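You operate a simulated robot arm through the tools that you are given. There is no shell and no other tool.

You run a simulated robot arm. Do the job below in one go: nothing can be reset, and whatever is moved stays where it is left.

## Task
Put things in order on the back of the change kit bench. At the end: the black lint brush stands where the blue die stood; the blue die stands where the white loop plug stood; the yellow dust cap from the back of the change kit bench stands where the black lint brush stood; the white loop plug from the back of the change kit bench is on the green load board; whatever was shut is shut again. Leave all else as you found it, and nothing knocked over.

Only the result counts: the job must be done as asked and must still hold three seconds after the hand-in. Knocking over, shifting, dropping, spilling or breaking anything else fails it. A push-on lid holds only when it is set on centred and level and pressed home; a screw cap is set on level and turned clockwise until tight.

## Robot
A 6-joint arm with a two-finger gripper, fixed in place. Base frame: the origin is at the foot of the arm, x ahead of it, y to its left, z up; the work surface is at about z = 0. Readings come in mm, degrees, newtons and seconds.
With the tool pointing down near the work surface it reaches from about 240 to 620 mm from the base axis. Its first joint turns from -66.0 to 66.0 degrees. Payload 1.37 kg.
The TCP is the grasp point between the finger pads, 22 mm short of the fingertips. In the tool frame z runs along the fingers and y along their closing line. The gripper opens to 92 mm; its body begins 65 mm behind the TCP.
Orientation is told as [roll, pitch, yaw] about the base's x, y, z axes, in that order, counted from this pose: with the fingers straight down and closing along the base's y, the tool's x points along the base's -x, its y along +y and its z along -z.

## Interface
- The arm moves only by the tool drive_tool. Its argument "targets" is a list of rows, each an object (a shift or turn left out is 0, a gripper value left out holds the last) with "dp": the shift along the base's x, y, z in mm, a list of three; "rotation": the turn, a rotation vector about the base's x, y, z in degrees, a list of three; "jaw": the opening, from 0 (shut) to 1 (fully open). In form: [{"dp": [dx, dy, dz], "rotation": [rx, ry, rz], "jaw": jaw}, ...]. A call has 1 to 20 rows; each row is the pose to reach, as a shift and turn from the pose commanded when the call began. A row lasts 0.2 s, in which the tool goes at most 50 mm and 8.6 degrees; a call with a longer step from one row to the next is refused whole, and so is a gripper value outside its range. A pose out of reach is approached as far as the arm can. The call stops where the force on the tool passes 40 N (or 10 N more than at its start, if that is more) or the arm is blocked; 0.2 s more then pass. The fingers move at their own pace (about 59.9 mm/s each) and stop on an object; they squeeze with about 26 N. The grip force told is the motor's: it shows also when the fingers shut on nothing. Time passes only in rows, and 0.2 s behind the last, so rows that repeat a pose let the fingers close. The reply holds the time, the measured pose of the TCP, the force on the tool along the base axes, the opening and the grip force, in the units named above and with some noise, with the torque about the TCP (base axes, N m) and any sound that the robot's microphone picked up.
- Cameras (640 x 400 px; columns grow to the right, rows downward): "scene" is fixed at [21.1, -414.5, 578.2]; the picture's right is [0.80, -0.60, 0.00], its down [-0.33, -0.44, -0.83] and it looks along [0.50, 0.67, -0.55] (base axes); focal length 365 px, centre (320, 200). "wrist" rides on the gripper at [71, 19, -102] in the tool frame; the picture's right is [-0.26, 0.96, 0.00], its down [-0.75, -0.20, -0.63] and it looks along [-0.60, -0.16, 0.78] (tool axes); focal length 280 px, centre (320, 200). There is no depth. A picture from a camera that has moved, and an enlarged one, comes with that camera's place and axes in the base frame and with its lens. The place of the scene camera against the robot may be out by one fixed shift of up to 25 mm in any direction.
- snapshot(camera): a new picture of that camera. No time passes.
- inspect(camera, box): a new picture of the part [left, top, right, bottom] of that camera's present view, enlarged. No time passes.
- close_job(): hands the job in; it is judged then, once.

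Nothing tells you positions but the pictures and the camera data. Unless the task says otherwise, let go and move clear before handing in.

The tools are called after "Request:" as a command line: name --argument value ..., lists and objects as JSON in quotes. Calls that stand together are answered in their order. drive_tool: Moves the arm, as the interface text tells. Its arguments: {"type":"object","properties":{"targets":{"type":"array","items":{"type":"object","properties":{"dp":{"type":"array","items":{"type":"number"}},"rotation":{"type":"array","items":{"type":"number"}},"jaw":{"type":"number"}}}}},"required":["targets"]} The other tools are called the same way: snapshot (camera) takes a picture; inspect (camera, box) takes an enlarged picture of a part of a camera's view; close_job () hands the job in.

At the start:

```text
clock: 0.0
tcp_pos: [408.3, -116.8, 346.4]
ee_rot: [0.0, 0.0, -0.1]
force: [0.1, 0.4, -0.4]
moment: [0.01, 0.02, 0.03]
opening: 91.8
grasp_force: 0.0
```

scene: 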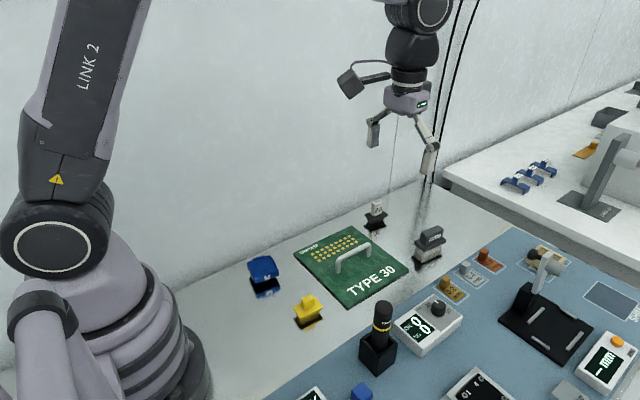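
wrist: 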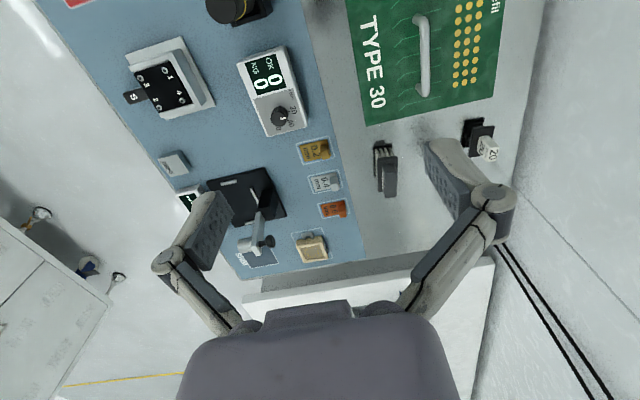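

I see a bench with a green load board, a blue item, a yellow item, a white/black plug and a dark brush-like item at the back. I'll take closer looks before moving.

Request:
inspect --camera "scene" --box '[230, 180, 470, 330]'

Request:
inspect --camera "scene" --box '[340, 230, 640, 400]'

Request:
inspect --camera "wrist" --box '[340, 0, 540, 220]'

Request:
inspect --camera "wrist" --box '[120, 0, 370, 280]'

```text
2.67 times, centred on (350, 255) of scene
camera zoom: at [21.1, -414.5, 578.2], right [0.8, -0.6, 0.0], down [-0.33, -0.44, -0.83], along [0.5, 0.67, -0.55], focal length 974 px, centre (240, 53)
```

zoom: 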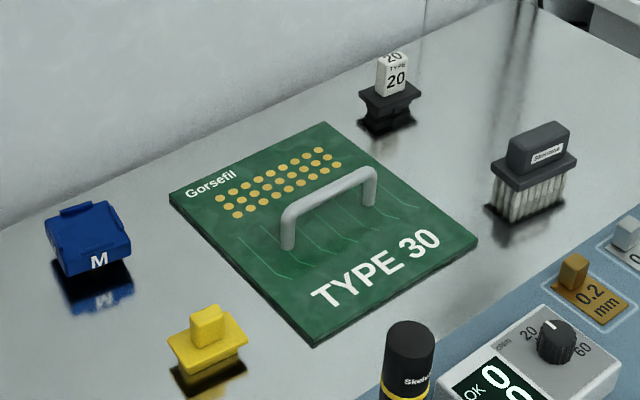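

```text
2.13 times, centred on (490, 315) of scene
camera zoom: at [21.1, -414.5, 578.2], right [0.8, -0.6, 0.0], down [-0.33, -0.44, -0.83], along [0.5, 0.67, -0.55], focal length 779 px, centre (-43, -45)
```

zoom: 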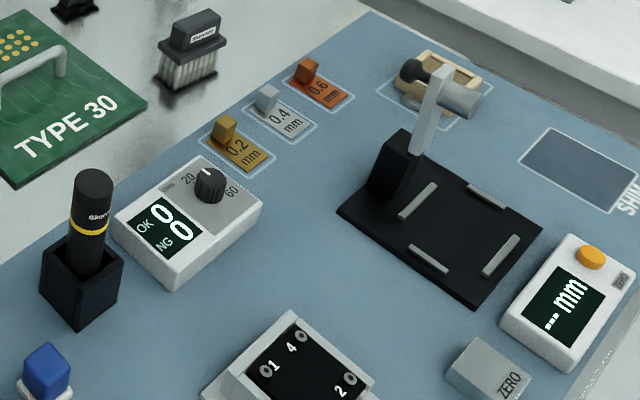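

```text
1.82 times, centred on (440, 110) of wrist
camera zoom: at [338.7, -98.2, 448.2], right [0.26, 0.96, 0.0], down [0.75, -0.2, 0.63], along [0.6, -0.16, -0.78], focal length 510 px, centre (102, 364)
```

zoom: 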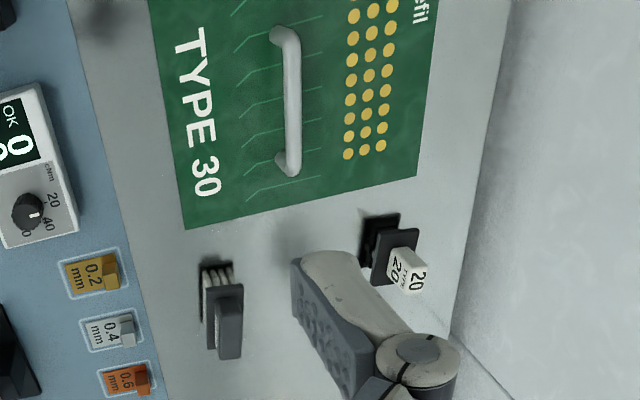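

```text
1.43 times, centred on (245, 140) of wrist
camera zoom: at [338.7, -98.2, 448.2], right [0.26, 0.96, 0.0], down [0.75, -0.2, 0.63], along [0.6, -0.16, -0.78], focal length 401 px, centre (427, 286)
```

zoom: 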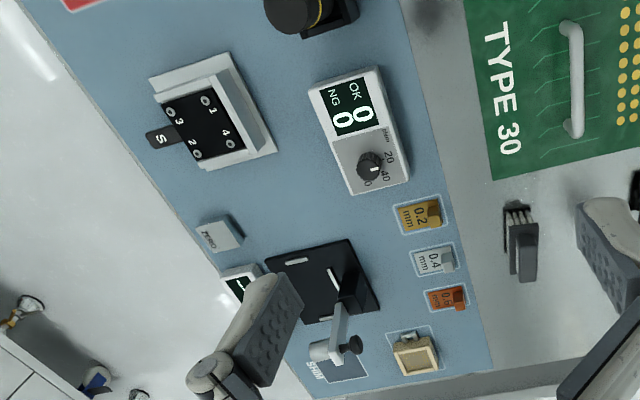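

The bench holds blue die, yellow cap, green board with a handle, white loop plug and black brush. I'll move the wrist camera over the plug end for a more exact view.

Request:
drive_tool --targets '[{"dp": [2, 41, -10]}, {"dp": [4, 82, -30]}, {"dp": [6, 123, -50]}, {"dp": [9, 165, -75]}, {"dp": [11.7, 206.8, -96]}, {"dp": [11.7, 206.8, -96]}]'

Request:
snapshot --camera "wrist"

Request:
snapshot --camera "scene"

```text
clock: 1.4
tcp_pos: [421.2, 90.4, 248.6]
ee_rot: [0.1, 0.0, -0.2]
force: [-0.3, 0.9, 0.2]
moment: [-0.04, 0.01, 0.01]
opening: 92.0
grasp_force: 0.1
```

```text
taken
camera wrist: at [351.5, 109.8, 350.6], right [0.26, 0.96, 0.0], down [0.75, -0.21, 0.63], along [0.6, -0.16, -0.78], focal length 280 px, centre (320, 200)
```

wrist: 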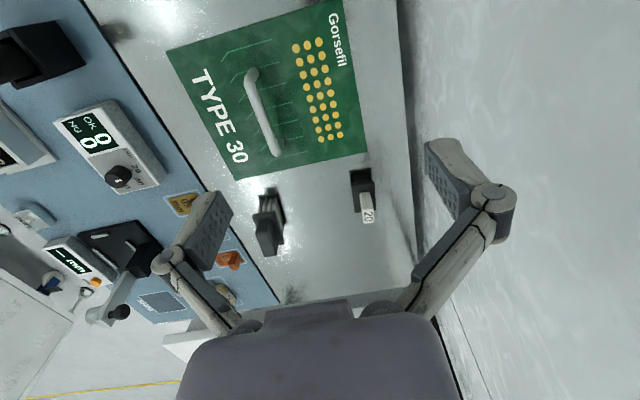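

```text
taken
```

scene: 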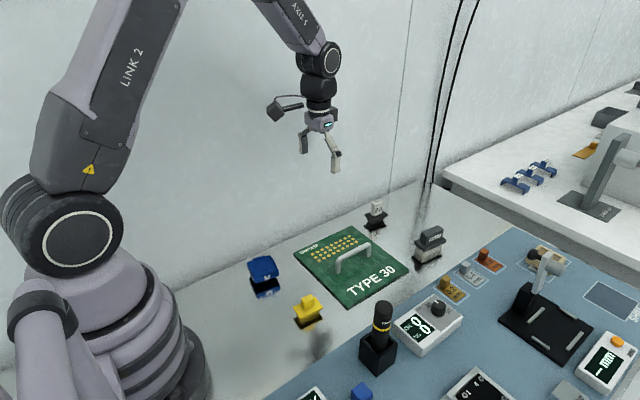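

Request:
inspect --camera "wrist" --box '[330, 140, 410, 240]'

Request:
inspect --camera "wrist" --box '[220, 160, 320, 270]'

Request:
inspect --camera "wrist" --box '[150, 0, 410, 190]'

```text
4.00 times, centred on (370, 190) of wrist
camera zoom: at [351.5, 109.8, 350.6], right [0.26, 0.96, 0.0], down [0.75, -0.21, 0.63], along [0.6, -0.16, -0.78], focal length 1122 px, centre (120, 240)
```

zoom: 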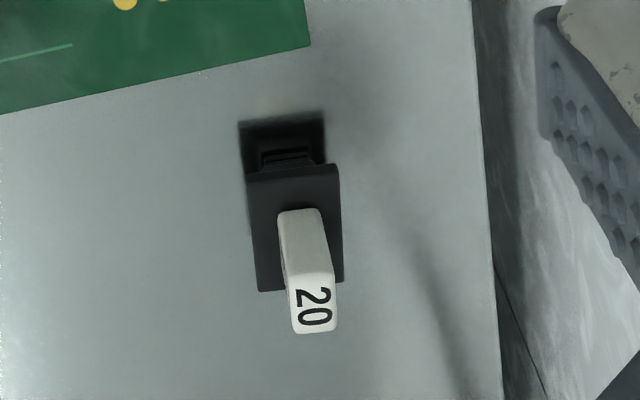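

```text
3.64 times, centred on (270, 215) of wrist
camera zoom: at [351.5, 109.8, 350.6], right [0.26, 0.96, 0.0], down [0.75, -0.21, 0.63], along [0.6, -0.16, -0.78], focal length 1020 px, centre (502, 146)
```

zoom: 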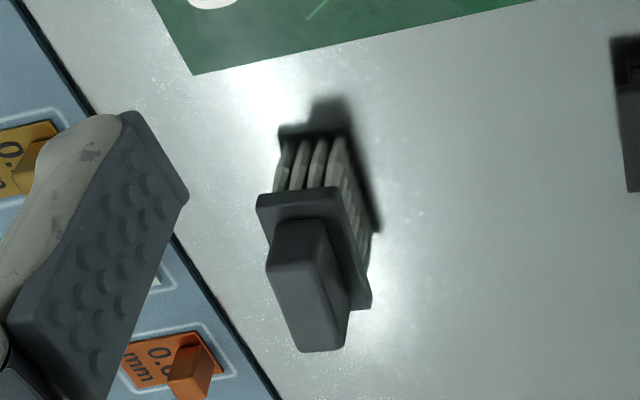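

```text
2.11 times, centred on (280, 95) of wrist
camera zoom: at [351.5, 109.8, 350.6], right [0.26, 0.96, 0.0], down [0.75, -0.21, 0.63], along [0.6, -0.16, -0.78], focal length 590 px, centre (404, 421)
```

zoom: 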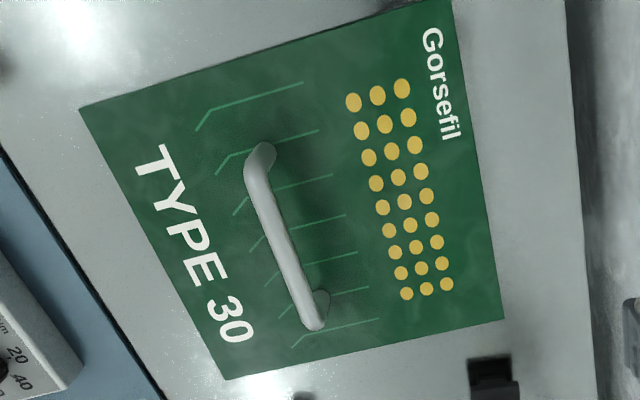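

Request:
inspect --camera "scene" --box '[345, 190, 405, 240]'

Request:
inspect --camera "scene" --box '[400, 215, 460, 275]'

Request:
inspect --camera "scene" --box '[235, 245, 295, 305]'

Request:
inspect --camera "scene" --box '[280, 285, 340, 340]'

```text
8.00 times, centred on (375, 215) of scene
camera zoom: at [21.2, -414.4, 578.2], right [0.8, -0.6, 0.0], down [-0.33, -0.44, -0.83], along [0.5, 0.67, -0.55], focal length 2923 px, centre (-120, 80)
```

zoom: 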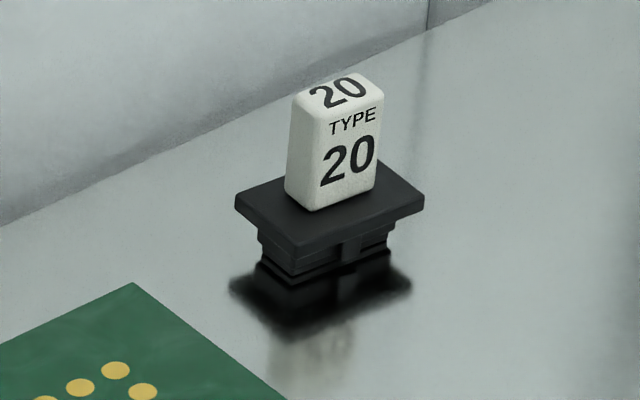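

```text
6.67 times, centred on (430, 245) of scene
camera zoom: at [21.2, -414.4, 578.2], right [0.8, -0.6, 0.0], down [-0.33, -0.44, -0.83], along [0.5, 0.67, -0.55], focal length 2436 px, centre (-413, -100)
```

zoom: 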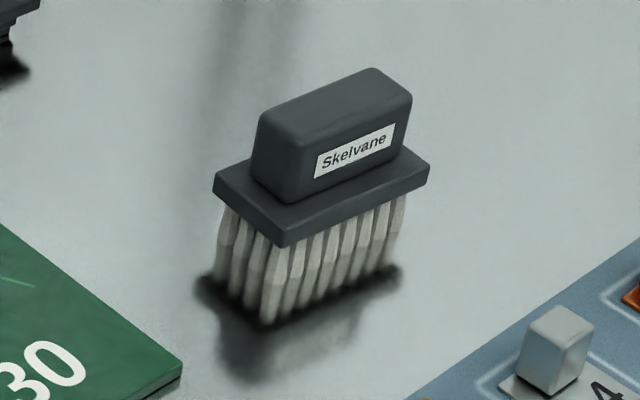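

```text
6.67 times, centred on (265, 275) of scene
camera zoom: at [21.2, -414.4, 578.2], right [0.8, -0.6, 0.0], down [-0.33, -0.44, -0.83], along [0.5, 0.67, -0.55], focal length 2436 px, centre (687, -300)
```

zoom: 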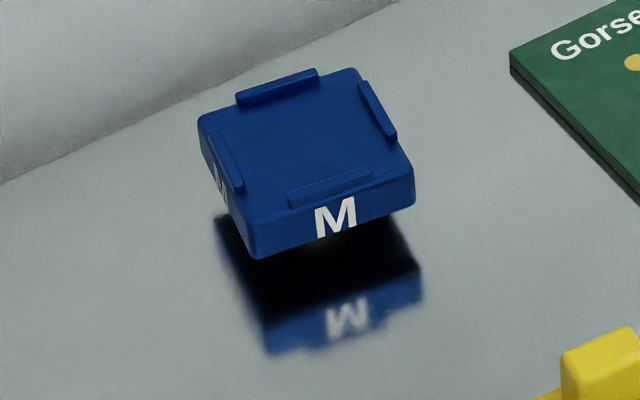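

```text
7.27 times, centred on (310, 312) of scene
camera zoom: at [21.2, -414.4, 578.2], right [0.8, -0.6, 0.0], down [-0.33, -0.44, -0.83], along [0.5, 0.67, -0.55], focal length 2657 px, centre (393, -618)
```

zoom: 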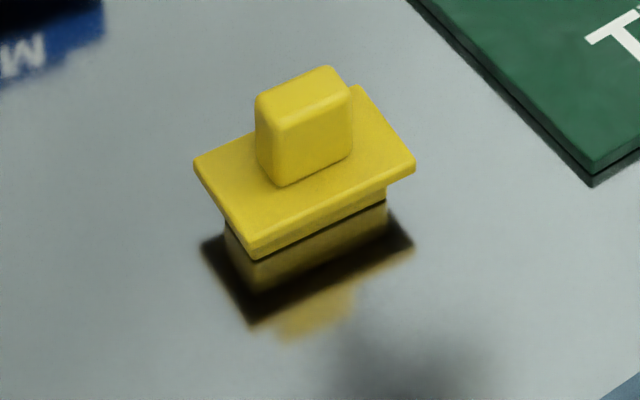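

The plug (about x 619, y 106) and brush (about x 627, y -46) are near the far limit of reach; the board spans about x 370–548, y -72–125 with its handle at y≈16. Next I pull the arm back to look at the blue die and yellow cap with the wrist camera.

Request:
drive_tool --targets '[{"dp": [-40, -12, 13]}, {"dp": [-80, -25, 26]}, {"dp": [-120, -38, 39]}, {"dp": [-161, -50, 51]}, {"dp": [-161, -50, 51]}]'

Request:
snapshot --camera "wrist"

Request:
snapshot --camera "scene"

```text
clock: 2.6
tcp_pos: [256.9, 39.4, 301.2]
ee_rot: [0.0, 0.0, 0.0]
force: [-0.3, 0.3, 0.7]
moment: [-0.03, 0.01, -0.03]
opening: 92.1
grasp_force: 0.1
```

```text
taken
camera wrist: at [188.0, 59.4, 402.6], right [0.26, 0.96, 0.0], down [0.75, -0.2, 0.63], along [0.6, -0.16, -0.78], focal length 280 px, centre (320, 200)
```

wrist: 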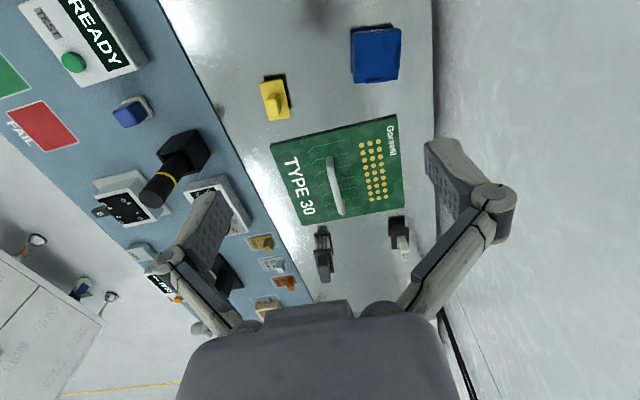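

```text
taken
```

scene: 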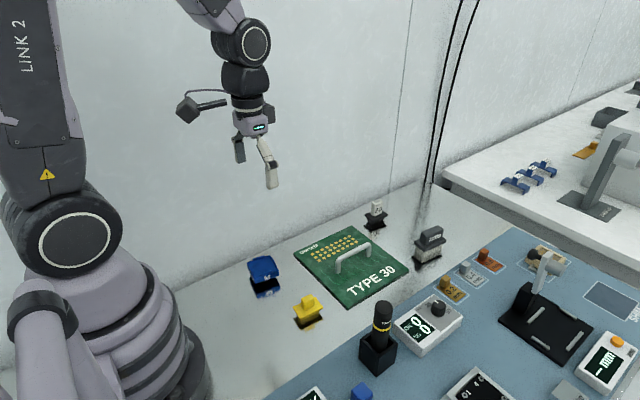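

Request:
inspect --camera "wrist" --box '[330, 0, 430, 100]'

Request:
inspect --camera "wrist" --box '[230, 60, 320, 140]'

Request:
inspect --camera "wrist" --box '[290, 190, 430, 310]'

```text
4.00 times, centred on (380, 50) of wrist
camera zoom: at [188.0, 59.4, 402.6], right [0.26, 0.96, 0.0], down [0.75, -0.2, 0.63], along [0.6, -0.16, -0.78], focal length 1122 px, centre (80, 800)
```

zoom: 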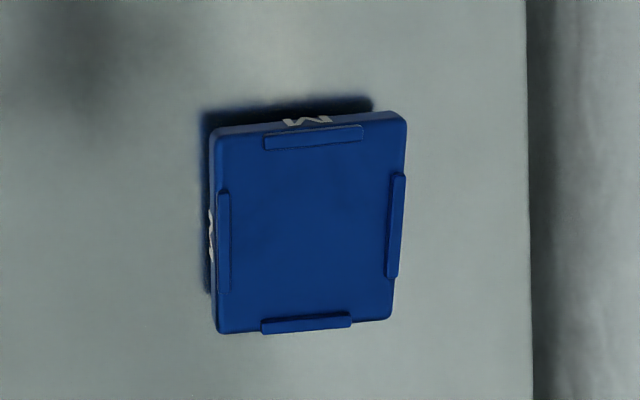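

```text
5.00 times, centred on (275, 100) of wrist
camera zoom: at [188.0, 59.4, 402.6], right [0.26, 0.96, 0.0], down [0.75, -0.2, 0.63], along [0.6, -0.16, -0.78], focal length 1402 px, centre (545, 700)
```

zoom: 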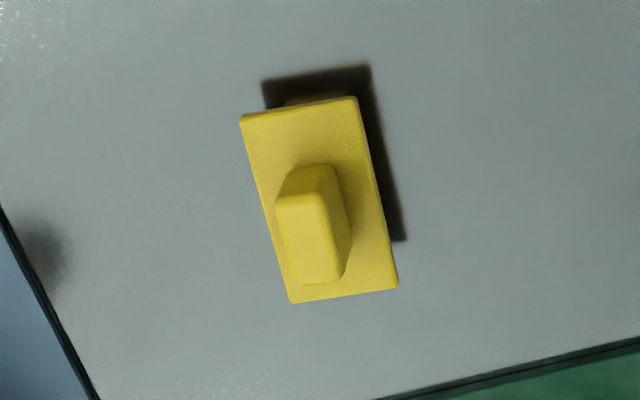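

```text
3.33 times, centred on (360, 250) of wrist
camera zoom: at [188.0, 59.4, 402.6], right [0.26, 0.96, 0.0], down [0.75, -0.2, 0.63], along [0.6, -0.16, -0.78], focal length 935 px, centre (187, 33)
```

zoom: 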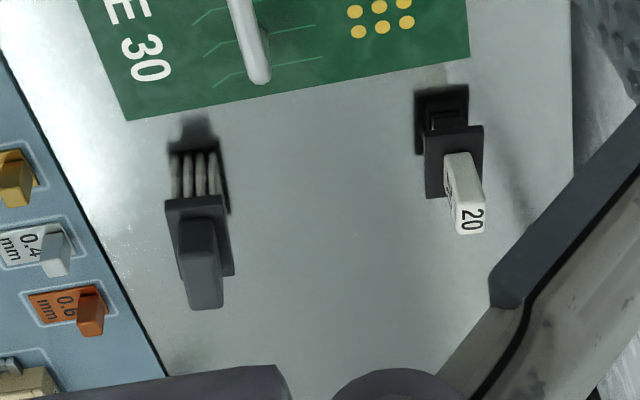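

Blue die is at about (281, 106), yellow cap at about (301, -34), both roughly 6–10° yawed. Now I go over the loop plug with the jaws half open, to check reach and get a closer view.

Request:
drive_tool --targets '[{"dp": [40, 7, 0], "jaw": 0.5}, {"dp": [80, 14, 0]}, {"dp": [120, 21, -5], "rotation": [0, 0, -2]}, {"dp": [160, 28, -20], "rotation": [0, 0, -4]}, {"dp": [200, 35, -40], "rotation": [0, 0, -6]}, {"dp": [240, 42, -65], "rotation": [0, 0, -6]}, {"dp": [280, 50, -90], "rotation": [0, 0, -6]}, {"dp": [320, 60, -115], "rotation": [0, 0, -6]}, {"dp": [345, 67, -140], "rotation": [0, 0, -6]}, {"dp": [361, 67, -161], "rotation": [0, 0, -6]}, {"dp": [361, 67, -161], "rotation": [0, 0, -6]}]'

Request:
snapshot --camera "wrist"

Request:
snapshot --camera "scene"

```text
clock: 5.0
tcp_pos: [619.3, 105.5, 138.2]
ee_rot: [0.1, 0.0, -5.9]
force: [0.1, 0.1, -0.2]
moment: [0.02, 0.01, 0.03]
opening: 46.2
grasp_force: 0.0
```

```text
taken
camera wrist: at [553.0, 132.8, 240.4], right [0.36, 0.93, 0.0], down [0.73, -0.28, 0.62], along [0.58, -0.23, -0.78], focal length 280 px, centre (320, 200)
```

wrist: 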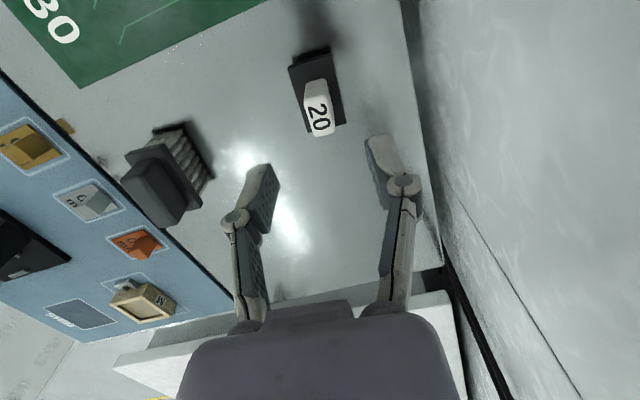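

```text
taken
```

scene: 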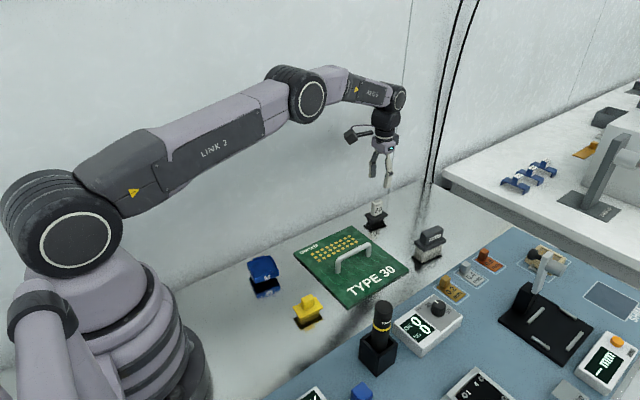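

Request:
inspect --camera "wrist" --box '[270, 30, 370, 150]'

Request:
inspect --camera "wrist" --box '[100, 100, 230, 240]'

Request:
inspect --camera "scene" --box '[340, 100, 440, 240]'

```text
3.33 times, centred on (320, 90) of wrist
camera zoom: at [553.0, 132.8, 240.4], right [0.36, 0.93, 0.0], down [0.73, -0.28, 0.62], along [0.58, -0.23, -0.78], focal length 935 px, centre (320, 567)
```

zoom: 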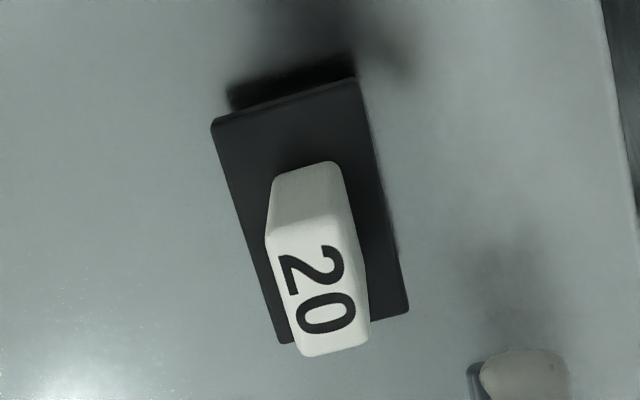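

```text
2.86 times, centred on (165, 170) of wrist
camera zoom: at [553.0, 132.8, 240.4], right [0.36, 0.93, 0.0], down [0.73, -0.28, 0.62], along [0.58, -0.23, -0.78], focal length 801 px, centre (763, 286)
```

zoom: 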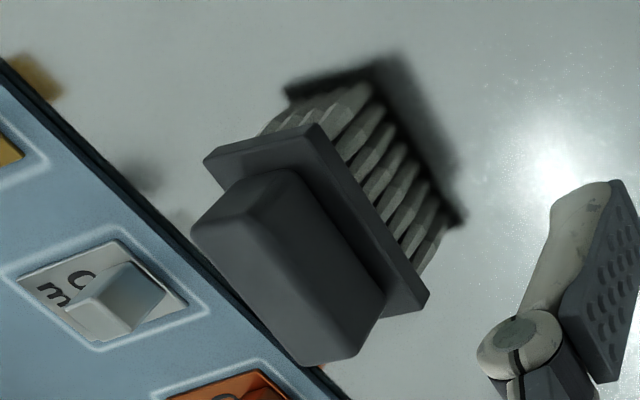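

```text
2.86 times, centred on (390, 170) of scene
camera zoom: at [21.1, -414.5, 578.2], right [0.8, -0.6, 0.0], down [-0.33, -0.44, -0.83], along [0.5, 0.67, -0.55], focal length 1044 px, centre (120, 286)
```

zoom: 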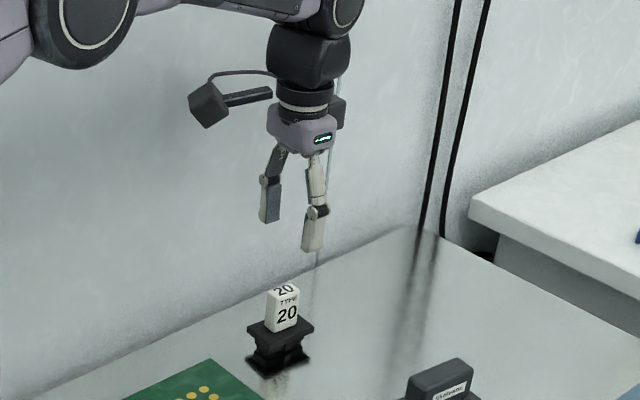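

Reach is fine: the plug centre is about (620, 106), yaw about -6°, flange top at z≈20 and tag top at z≈60. I descend on the tag in two steps and check.

Request:
drive_tool --targets '[{"dp": [0, -0.5, -25]}, {"dp": [0, -0.5, -50]}, {"dp": [0, -0.5, -70]}, {"dp": [0, -0.5, -78]}, {"dp": [0, -0.5, -78]}]'

Request:
snapshot --camera "wrist"

Request:
inspect --camera "scene" --box '[330, 140, 430, 240]'

```text
clock: 6.2
tcp_pos: [619.2, 104.7, 61.2]
ee_rot: [0.0, 0.0, -6.1]
force: [-0.6, -0.3, -0.2]
moment: [0.02, 0.02, -0.01]
opening: 45.7
grasp_force: 0.1
```

```text
taken
camera wrist: at [552.2, 132.1, 163.2], right [0.36, 0.93, 0.0], down [0.73, -0.28, 0.63], along [0.58, -0.23, -0.78], focal length 280 px, centre (320, 200)
```

wrist: 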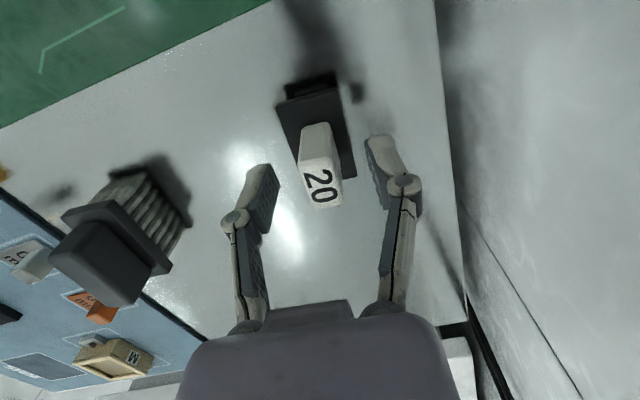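

```text
4.00 times, centred on (380, 190) of scene
camera zoom: at [21.1, -414.5, 578.2], right [0.8, -0.6, 0.0], down [-0.33, -0.44, -0.83], along [0.5, 0.67, -0.55], focal length 1461 px, centre (80, 240)
```

zoom: 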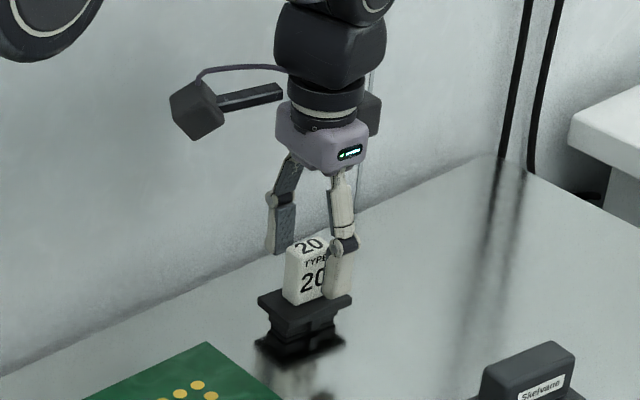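

Fingers straddle the tag evenly. I lower to z≈47 (tips just above the flange) and close.

Request:
drive_tool --targets '[{"dp": [0, 0, -8]}, {"dp": [0, 0, -14]}, {"dp": [0, 0, -14], "jaw": 0.3}, {"dp": [0, 0, -14], "jaw": 0.1}, {"dp": [0, 0, -14], "jaw": 0.05}, {"dp": [0, 0, -14], "jaw": 0.05}, {"dp": [0, 0, -14], "jaw": 0.05}]'

Request:
snapshot --camera "wrist"

Request:
inspect --camera "scene" --box '[330, 140, 430, 240]'

```text
clock: 7.8
tcp_pos: [621.0, 106.3, 48.0]
ee_rot: [0.0, 0.0, -6.0]
force: [0.0, -0.3, 0.9]
moment: [-0.03, -0.02, -0.01]
opening: 15.1
grasp_force: 25.8
```

```text
taken
camera wrist: at [553.2, 132.6, 149.8], right [0.36, 0.93, 0.0], down [0.73, -0.28, 0.63], along [0.58, -0.23, -0.78], focal length 280 px, centre (320, 200)
```

wrist: 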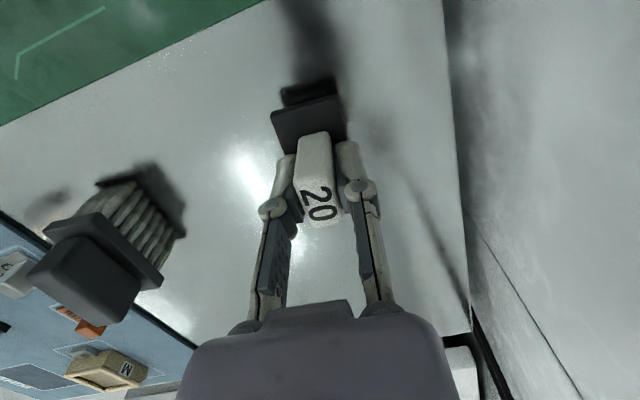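

```text
4.00 times, centred on (380, 190) of scene
camera zoom: at [21.1, -414.5, 578.2], right [0.8, -0.6, 0.0], down [-0.33, -0.44, -0.83], along [0.5, 0.67, -0.55], focal length 1461 px, centre (80, 240)
```

zoom: 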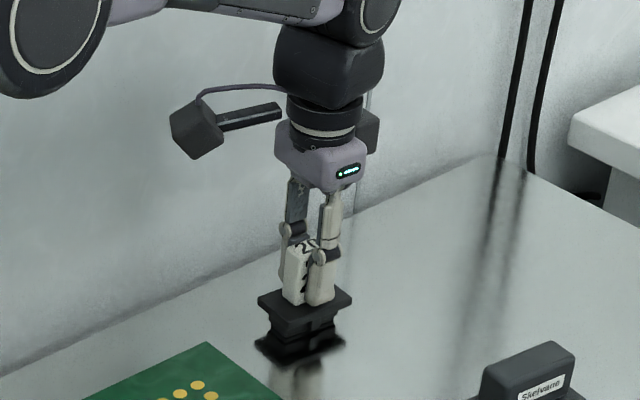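

The tag is held (15 mm opening, 26 N). I lift it clear of the handle and carry it over the text side of the board, aiming for about (470, -38).

Request:
drive_tool --targets '[{"dp": [0, 0, 10]}, {"dp": [0, 0, 30]}, {"dp": [0, 0, 60]}, {"dp": [-10, -10, 82]}, {"dp": [-35, -35, 82]}, {"dp": [-65, -63, 82]}, {"dp": [-95, -91, 82]}, {"dp": [-125, -120, 82]}, {"dp": [-143, -138, 82]}, {"dp": [-150, -144.5, 75]}, {"dp": [-150, -144.5, 70]}, {"dp": [-150, -144.5, 70]}]'

Request:
snapshot --camera "wrist"

Request:
snapshot --camera "scene"

```text
clock: 10.4
tcp_pos: [470.5, -37.6, 116.9]
ee_rot: [0.0, 0.1, -6.0]
force: [-0.5, 1.1, -0.6]
moment: [-0.01, -0.03, -0.02]
opening: 15.1
grasp_force: 26.2
```

```text
taken
camera wrist: at [402.5, -10.7, 218.9], right [0.36, 0.93, 0.0], down [0.73, -0.28, 0.63], along [0.58, -0.23, -0.78], focal length 280 px, centre (320, 200)
```

wrist: 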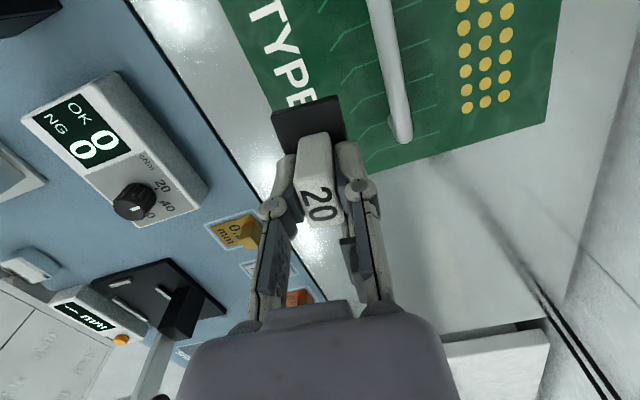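

```text
taken
```

scene: 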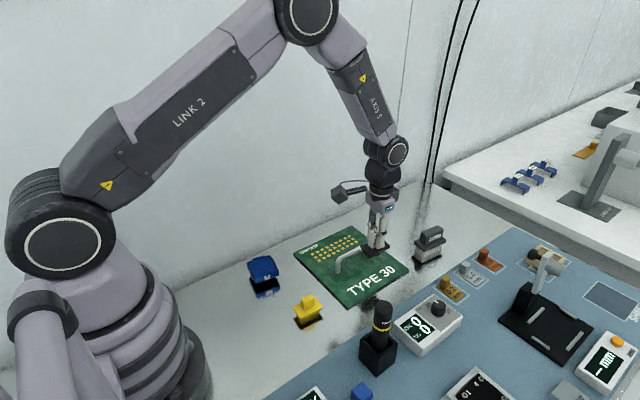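

Request:
inspect --camera "scene" --box '[310, 190, 430, 320]'

Request:
inspect --camera "wrist" --box '[220, 0, 440, 160]'

```text
3.08 times, centred on (370, 255) of scene
camera zoom: at [21.1, -414.5, 578.2], right [0.8, -0.6, 0.0], down [-0.33, -0.44, -0.83], along [0.5, 0.67, -0.55], focal length 1124 px, centre (166, 31)
```

zoom: 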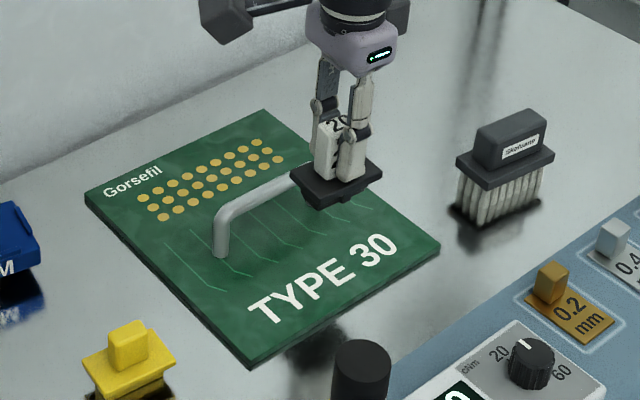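

```text
2.50 times, centred on (330, 80) of wrist
camera zoom: at [402.5, -10.7, 218.9], right [0.36, 0.93, 0.0], down [0.73, -0.28, 0.63], along [0.58, -0.23, -0.78], focal length 701 px, centre (295, 500)
```

zoom: 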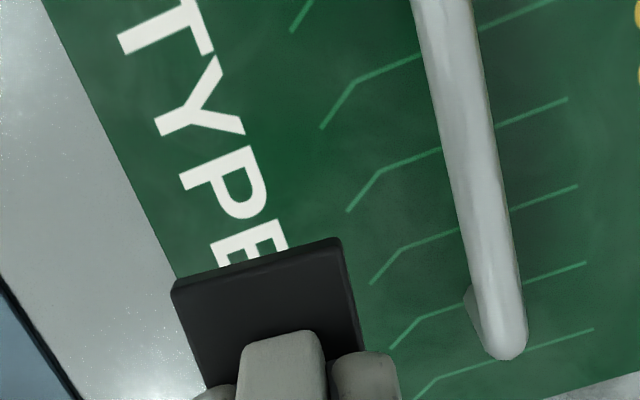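

The plug is over clear board surface beside the handle. I lower to just above the board, then feel for contact in small steps.

Request:
drive_tool --targets '[{"dp": [0, 0, -20]}, {"dp": [0, 0, -40]}, {"dp": [0, 0, -53]}, {"dp": [0, 0, -58]}, {"dp": [0, 0, -58]}]'

Request:
inspect --camera "scene" --box '[320, 200, 430, 310]'

```text
clock: 11.6
tcp_pos: [468.5, -39.5, 60.8]
ee_rot: [0.1, 0.0, -5.9]
force: [-0.4, -0.5, -0.5]
moment: [-0.01, 0.0, -0.01]
opening: 14.9
grasp_force: 25.8
```

```text
3.64 times, centred on (375, 255) of scene
camera zoom: at [21.1, -414.5, 578.2], right [0.8, -0.6, 0.0], down [-0.33, -0.44, -0.83], along [0.5, 0.67, -0.55], focal length 1328 px, centre (120, 0)
```

zoom: 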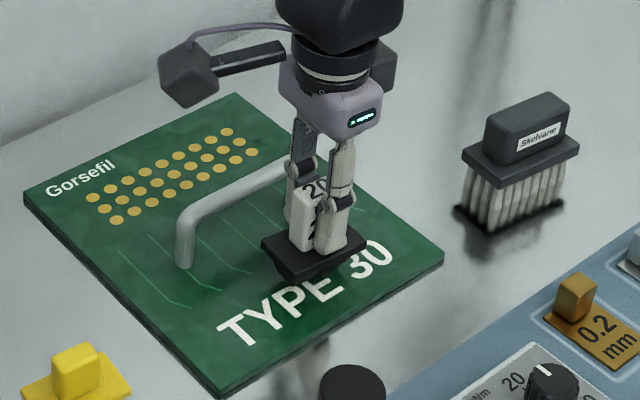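

Request:
drive_tool --targets '[{"dp": [0, 0, -1.5]}, {"dp": [0, 0, -3]}, {"dp": [0, 0, -3]}]'

```text
clock: 12.4
tcp_pos: [471.4, -38.1, 56.4]
ee_rot: [0.0, 0.0, -6.1]
force: [-0.9, 0.4, -0.1]
moment: [0.0, 0.0, -0.03]
opening: 15.3
grasp_force: 26.0
```

The force shows no contact yet at commanded z≈57.4; I continue in 1 mm steps.

Request:
drive_tool --targets '[{"dp": [0, 0, -1]}, {"dp": [0, 0, -2]}, {"dp": [0, 0, -2]}]'

```text
clock: 13.2
tcp_pos: [469.8, -39.4, 53.6]
ee_rot: [-0.1, 0.0, -6.0]
force: [-0.3, 0.2, -1.3]
moment: [-0.02, 0.02, 0.0]
opening: 15.0
grasp_force: 26.2
```

Request:
drive_tool --targets '[{"dp": [0, 0, -0.7]}, {"dp": [0, 0, -1.4]}, {"dp": [0, 0, -1.4]}]'

Request:
inspect --camera "scene" --box '[345, 240, 405, 290]'

```text
clock: 14.0
tcp_pos: [469.6, -39.6, 53.8]
ee_rot: [0.0, 0.1, -6.0]
force: [-3.3, 0.9, 9.0]
moment: [0.03, 0.14, -0.01]
opening: 15.4
grasp_force: 26.1
```

```text
8.00 times, centred on (375, 265) of scene
camera zoom: at [21.1, -414.5, 578.2], right [0.8, -0.6, 0.0], down [-0.33, -0.44, -0.83], along [0.5, 0.67, -0.55], focal length 2923 px, centre (-120, -320)
```

zoom: 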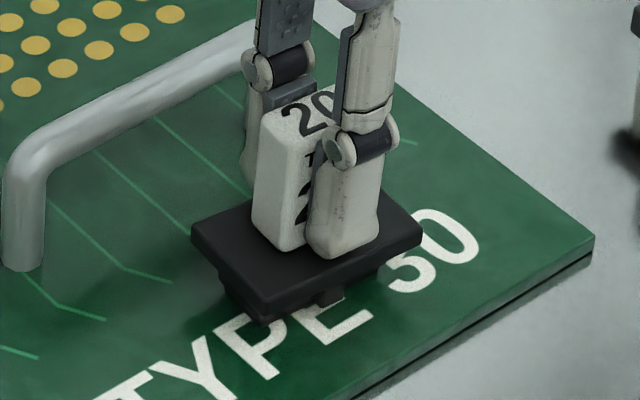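

Contact at about 9 N: the plug is on the board. I ease off slightly, open the jaws moderately and lift straight up.

Request:
drive_tool --targets '[{"dp": [0, 0, 0.6]}, {"dp": [0, 0, 0.6], "jaw": 0.2}, {"dp": [0, 0, 0.6], "jaw": 0.3}, {"dp": [0, 0, 0.6], "jaw": 0.38}, {"dp": [0, 0, 0.6], "jaw": 0.38}, {"dp": [0, 0, 10]}, {"dp": [0, 0, 30]}, {"dp": [0, 0, 60]}, {"dp": [0, 0, 90]}, {"dp": [0, 0, 90]}]'

Request:
inspect --camera "scene" --box '[320, 190, 440, 310]'

Request:
snapshot --camera "wrist"

```text
clock: 16.2
tcp_pos: [471.0, -39.7, 143.5]
ee_rot: [0.0, -0.1, -6.0]
force: [-0.5, 0.3, -1.1]
moment: [-0.02, -0.04, 0.04]
opening: 35.0
grasp_force: 0.1
```

```text
3.33 times, centred on (380, 250) of scene
camera zoom: at [21.1, -414.5, 578.2], right [0.8, -0.6, 0.0], down [-0.33, -0.44, -0.83], along [0.5, 0.67, -0.55], focal length 1218 px, centre (120, 33)
```

zoom: 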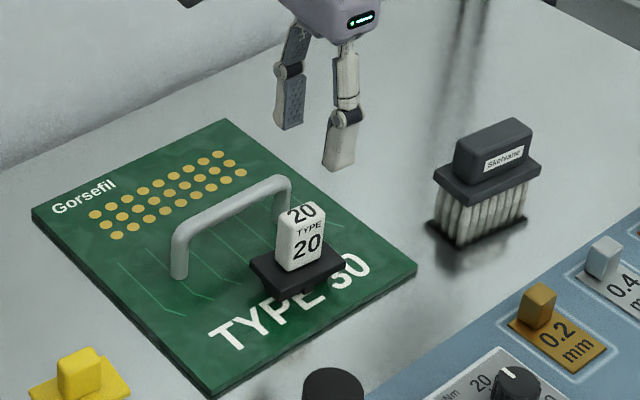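

```text
taken
camera wrist: at [403.6, -13.2, 245.9], right [0.36, 0.93, 0.0], down [0.73, -0.28, 0.63], along [0.58, -0.23, -0.78], focal length 280 px, centre (320, 200)
```

wrist: 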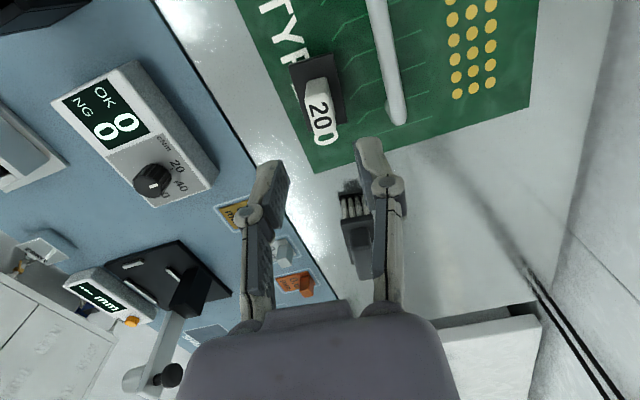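

The plug stands upright on the board. Next is the blue die: I move above it at about (281, 106) with the jaws opened to ~66 mm and take a closer look.

Request:
drive_tool --targets '[{"dp": [-30, 24, 5], "jaw": 0.5}, {"dp": [-62, 48, 8], "jaw": 0.72}, {"dp": [-94, 72, 8], "rotation": [0, 0, -2]}, {"dp": [-126, 96, 8], "rotation": [0, 0, -4]}, {"dp": [-158, 120, 8], "rotation": [0, 0, -4]}, {"dp": [-189, 144.5, 8], "rotation": [0, 0, -4]}, {"dp": [-189, 144.5, 8], "rotation": [0, 0, -4]}]'

Request:
snapshot --camera "wrist"

Request:
snapshot --camera "scene"

Request:
inspect --camera "wrist" --box '[250, 20, 400, 150]'

```text
clock: 17.8
tcp_pos: [279.7, 105.9, 151.9]
ee_rot: [0.1, 0.1, -10.0]
force: [-0.5, 1.2, 0.7]
moment: [0.02, 0.01, -0.03]
opening: 66.4
grasp_force: 0.0
```

```text
taken
camera wrist: at [214.8, 137.8, 254.3], right [0.43, 0.9, 0.0], down [0.71, -0.33, 0.63], along [0.57, -0.27, -0.78], focal length 280 px, centre (320, 200)
```

wrist: 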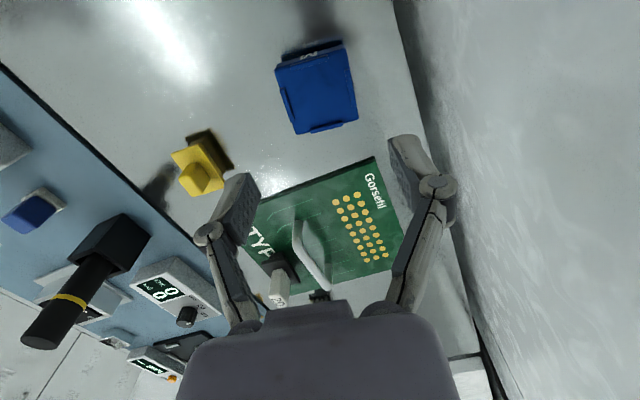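

```text
taken
```

scene: 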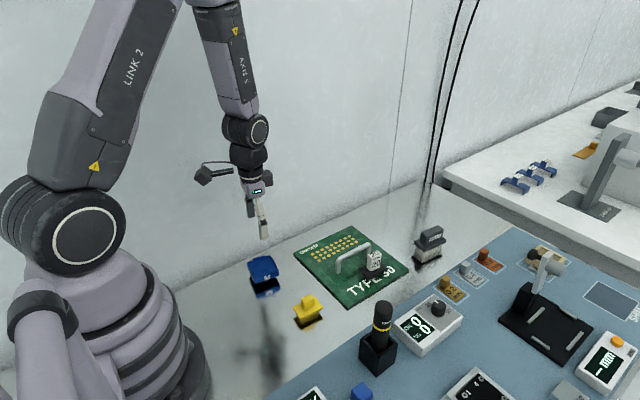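

```text
3.08 times, centred on (325, 85) of wrist
camera zoom: at [214.8, 137.8, 254.3], right [0.43, 0.9, 0.0], down [0.71, -0.33, 0.63], along [0.57, -0.27, -0.78], focal length 863 px, centre (305, 554)
```

zoom: 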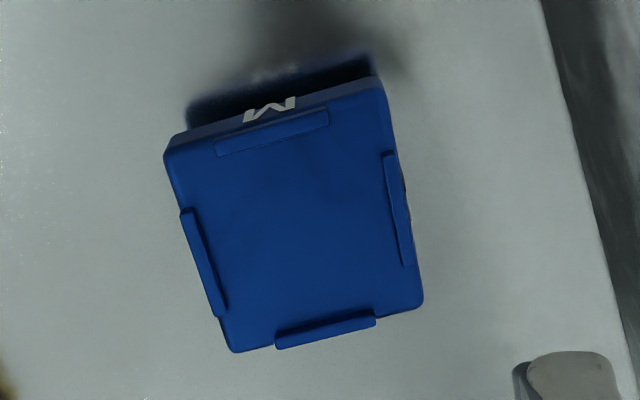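

The blue die centre is (281.8, 105.3) with yaw about -10.8°, about 55 mm square and body at z≈13–26. I descend with tips staying above the bench.

Request:
drive_tool --targets '[{"dp": [0.5, -1, -30], "rotation": [0, 0, -0.75]}, {"dp": [0.5, -1, -65], "rotation": [0, 0, -0.75]}, {"dp": [0.5, -1, -95], "rotation": [0, 0, -0.75]}, {"dp": [0.5, -1, -110], "rotation": [0, 0, -0.75]}, {"dp": [0.5, -1, -110], "rotation": [0, 0, -0.75]}]'

Request:
snapshot --camera "wrist"

Request:
inspect --camera "scene" --box '[220, 220, 310, 310]'

```text
clock: 19.0
tcp_pos: [281.2, 105.8, 41.7]
ee_rot: [0.1, -0.1, -10.8]
force: [-0.7, -0.5, 0.7]
moment: [0.01, 0.04, 0.03]
opening: 66.6
grasp_force: 0.1
```

```text
taken
camera wrist: at [217.2, 137.5, 143.2], right [0.44, 0.9, 0.0], down [0.7, -0.34, 0.63], along [0.56, -0.27, -0.78], focal length 280 px, centre (320, 200)
```

wrist: 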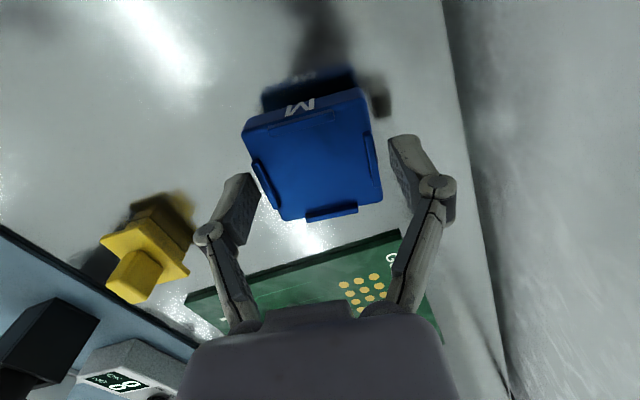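

```text
4.44 times, centred on (265, 265) of scene
camera zoom: at [21.1, -414.5, 578.2], right [0.8, -0.6, 0.0], down [-0.33, -0.44, -0.83], along [0.5, 0.67, -0.55], focal length 1624 px, centre (564, -89)
```

zoom: 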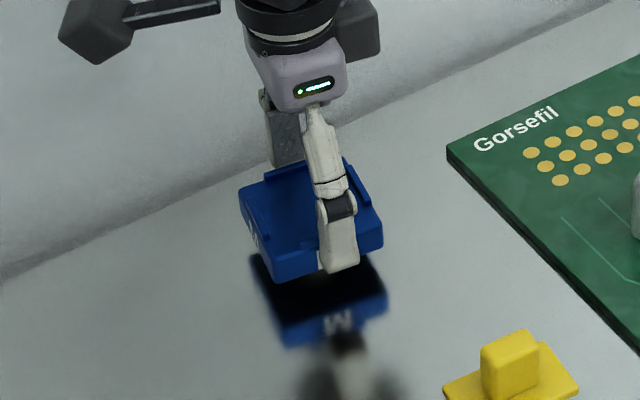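

Request:
inspect --camera "wrist" --box '[200, 60, 440, 230]'

```text
2.35 times, centred on (320, 145) of wrist
camera zoom: at [217.2, 137.5, 143.2], right [0.44, 0.9, 0.0], down [0.7, -0.34, 0.63], along [0.56, -0.27, -0.78], focal length 660 px, centre (320, 329)
```

zoom: 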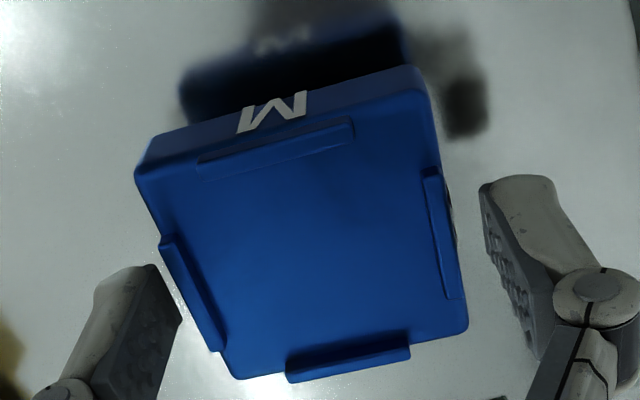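

Alignment is good. I lower to TCP z≈27 and close on the die.

Request:
drive_tool --targets '[{"dp": [1, 0, -8]}, {"dp": [1, 0, -15]}, {"dp": [1, 0, -15], "jaw": 0.66}, {"dp": [1, 0, -15], "jaw": 0.6}, {"dp": [1, 0, -15], "jaw": 0.5}, {"dp": [1, 0, -15], "jaw": 0.5}, {"dp": [1, 0, -15], "jaw": 0.5}]'

Request:
snapshot --camera "wrist"

Request:
inspect --camera "scene" --box '[220, 220, 310, 310]'

```text
clock: 20.6
tcp_pos: [282.7, 104.7, 25.4]
ee_rot: [0.0, -0.1, -10.8]
force: [0.6, -0.4, 5.5]
moment: [-0.01, 0.0, 0.0]
opening: 55.2
grasp_force: 25.6
```

```text
taken
camera wrist: at [218.3, 137.2, 128.1], right [0.44, 0.9, 0.0], down [0.7, -0.34, 0.63], along [0.56, -0.27, -0.78], focal length 280 px, centre (320, 200)
```

wrist: 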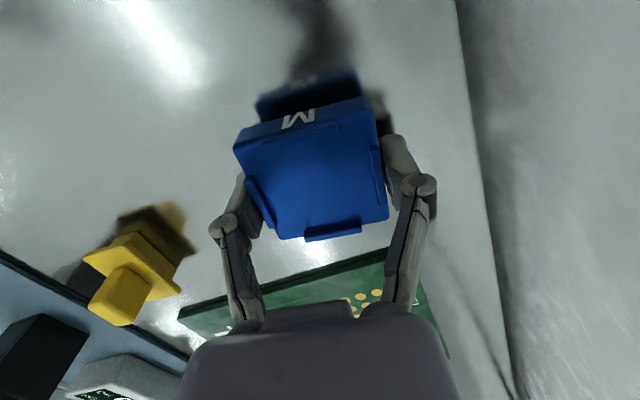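

```text
4.44 times, centred on (265, 265) of scene
camera zoom: at [21.1, -414.5, 578.2], right [0.8, -0.6, 0.0], down [-0.33, -0.44, -0.83], along [0.5, 0.67, -0.55], focal length 1624 px, centre (564, -89)
```

zoom: 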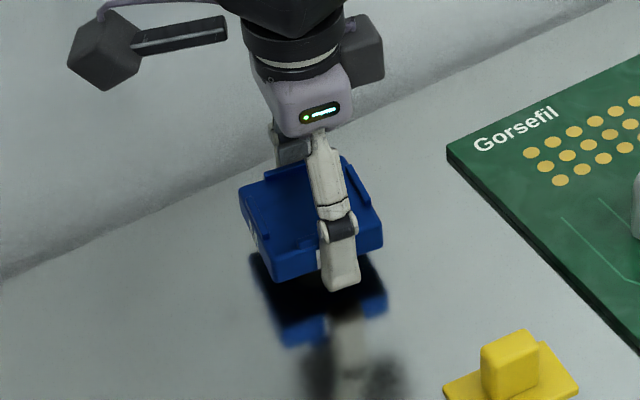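

The die is gripped at 55 mm opening. I lift it and carry it along y≈106 to the plug's old spot at (620, 106).

Request:
drive_tool --targets '[{"dp": [0, 0, 8]}, {"dp": [0, 0, 25]}, {"dp": [0, 0, 55]}, {"dp": [5, 0, 80]}, {"dp": [40, 0, 80]}, {"dp": [85, 0, 80]}, {"dp": [130, 0, 80]}, {"dp": [175, 0, 80], "rotation": [0, 0, 1.5]}, {"dp": [220, 0, 80], "rotation": [0, 0, 3]}, {"dp": [265, 0.5, 80], "rotation": [0, 0, 4.5]}, {"dp": [305, 0.8, 80], "rotation": [0, 0, 4.75]}, {"dp": [330, 0.8, 75], "rotation": [0, 0, 4.75]}, {"dp": [337.5, 0.8, 65], "rotation": [0, 0, 4.75]}, {"dp": [337.5, 0.8, 65], "rotation": [0, 0, 4.75]}]'

Request:
snapshot --camera "wrist"

Request:
snapshot --camera "scene"

```text
clock: 23.6
tcp_pos: [620.1, 104.9, 91.9]
ee_rot: [0.1, 0.0, -6.1]
force: [0.3, -0.6, -2.0]
moment: [0.01, -0.01, -0.02]
opening: 54.9
grasp_force: 25.9
```

```text
taken
camera wrist: at [553.3, 132.4, 194.6], right [0.36, 0.93, 0.0], down [0.73, -0.28, 0.62], along [0.58, -0.23, -0.78], focal length 280 px, centre (320, 200)
```

wrist: 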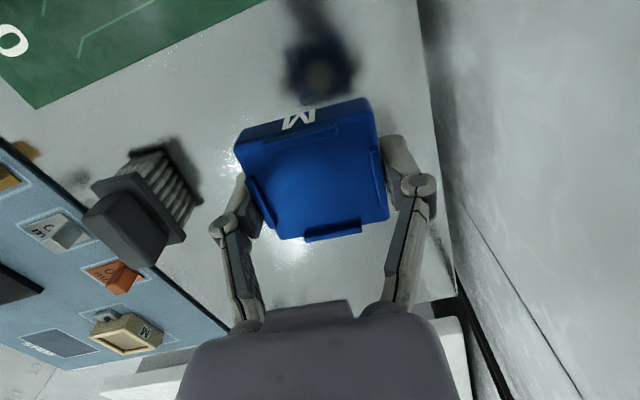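

```text
taken
```

scene: 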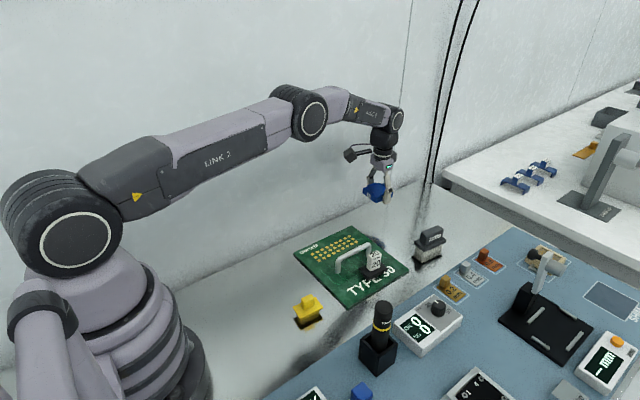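

Request:
inspect --camera "scene" --box '[340, 150, 430, 240]'

Request:
inspect --camera "wrist" --box '[200, 20, 450, 250]'

```text
4.44 times, centred on (385, 195) of scene
camera zoom: at [21.1, -414.5, 578.2], right [0.8, -0.6, 0.0], down [-0.33, -0.44, -0.83], along [0.5, 0.67, -0.55], focal length 1624 px, centre (31, 222)
```

zoom: 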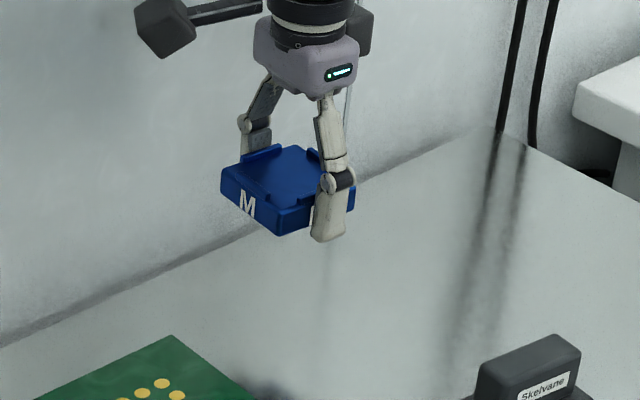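

```text
1.74 times, centred on (325, 135) of wrist
camera zoom: at [553.3, 132.4, 194.6], right [0.36, 0.93, 0.0], down [0.73, -0.28, 0.62], along [0.58, -0.23, -0.78], focal length 488 px, centre (311, 313)
```

zoom: 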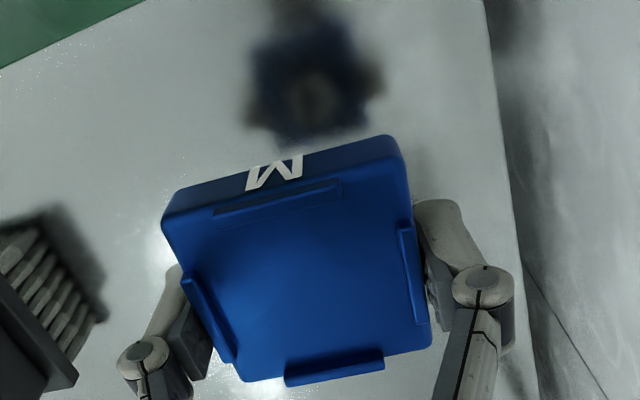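

The die is held level over the target spot. I lower to a few mm above, then feel for contact.

Request:
drive_tool --targets '[{"dp": [0, 0, -25]}, {"dp": [0, 0, -48]}, {"dp": [0, 0, -58]}, {"dp": [0, 0, -62]}, {"dp": [0, 0, -62]}]'

```text
clock: 24.8
tcp_pos: [621.7, 105.1, 29.4]
ee_rot: [0.0, 0.0, -6.0]
force: [-0.4, 0.1, -1.3]
moment: [0.02, 0.0, -0.03]
opening: 55.0
grasp_force: 26.3
```

Request:
drive_tool --targets '[{"dp": [0, 0, -1]}, {"dp": [0, 0, -2]}, {"dp": [0, 0, -2]}]'

```text
clock: 25.6
tcp_pos: [620.1, 104.9, 26.9]
ee_rot: [0.0, 0.0, -6.1]
force: [-0.6, -0.6, -1.2]
moment: [0.02, 0.0, 0.02]
opening: 55.2
grasp_force: 26.5
```

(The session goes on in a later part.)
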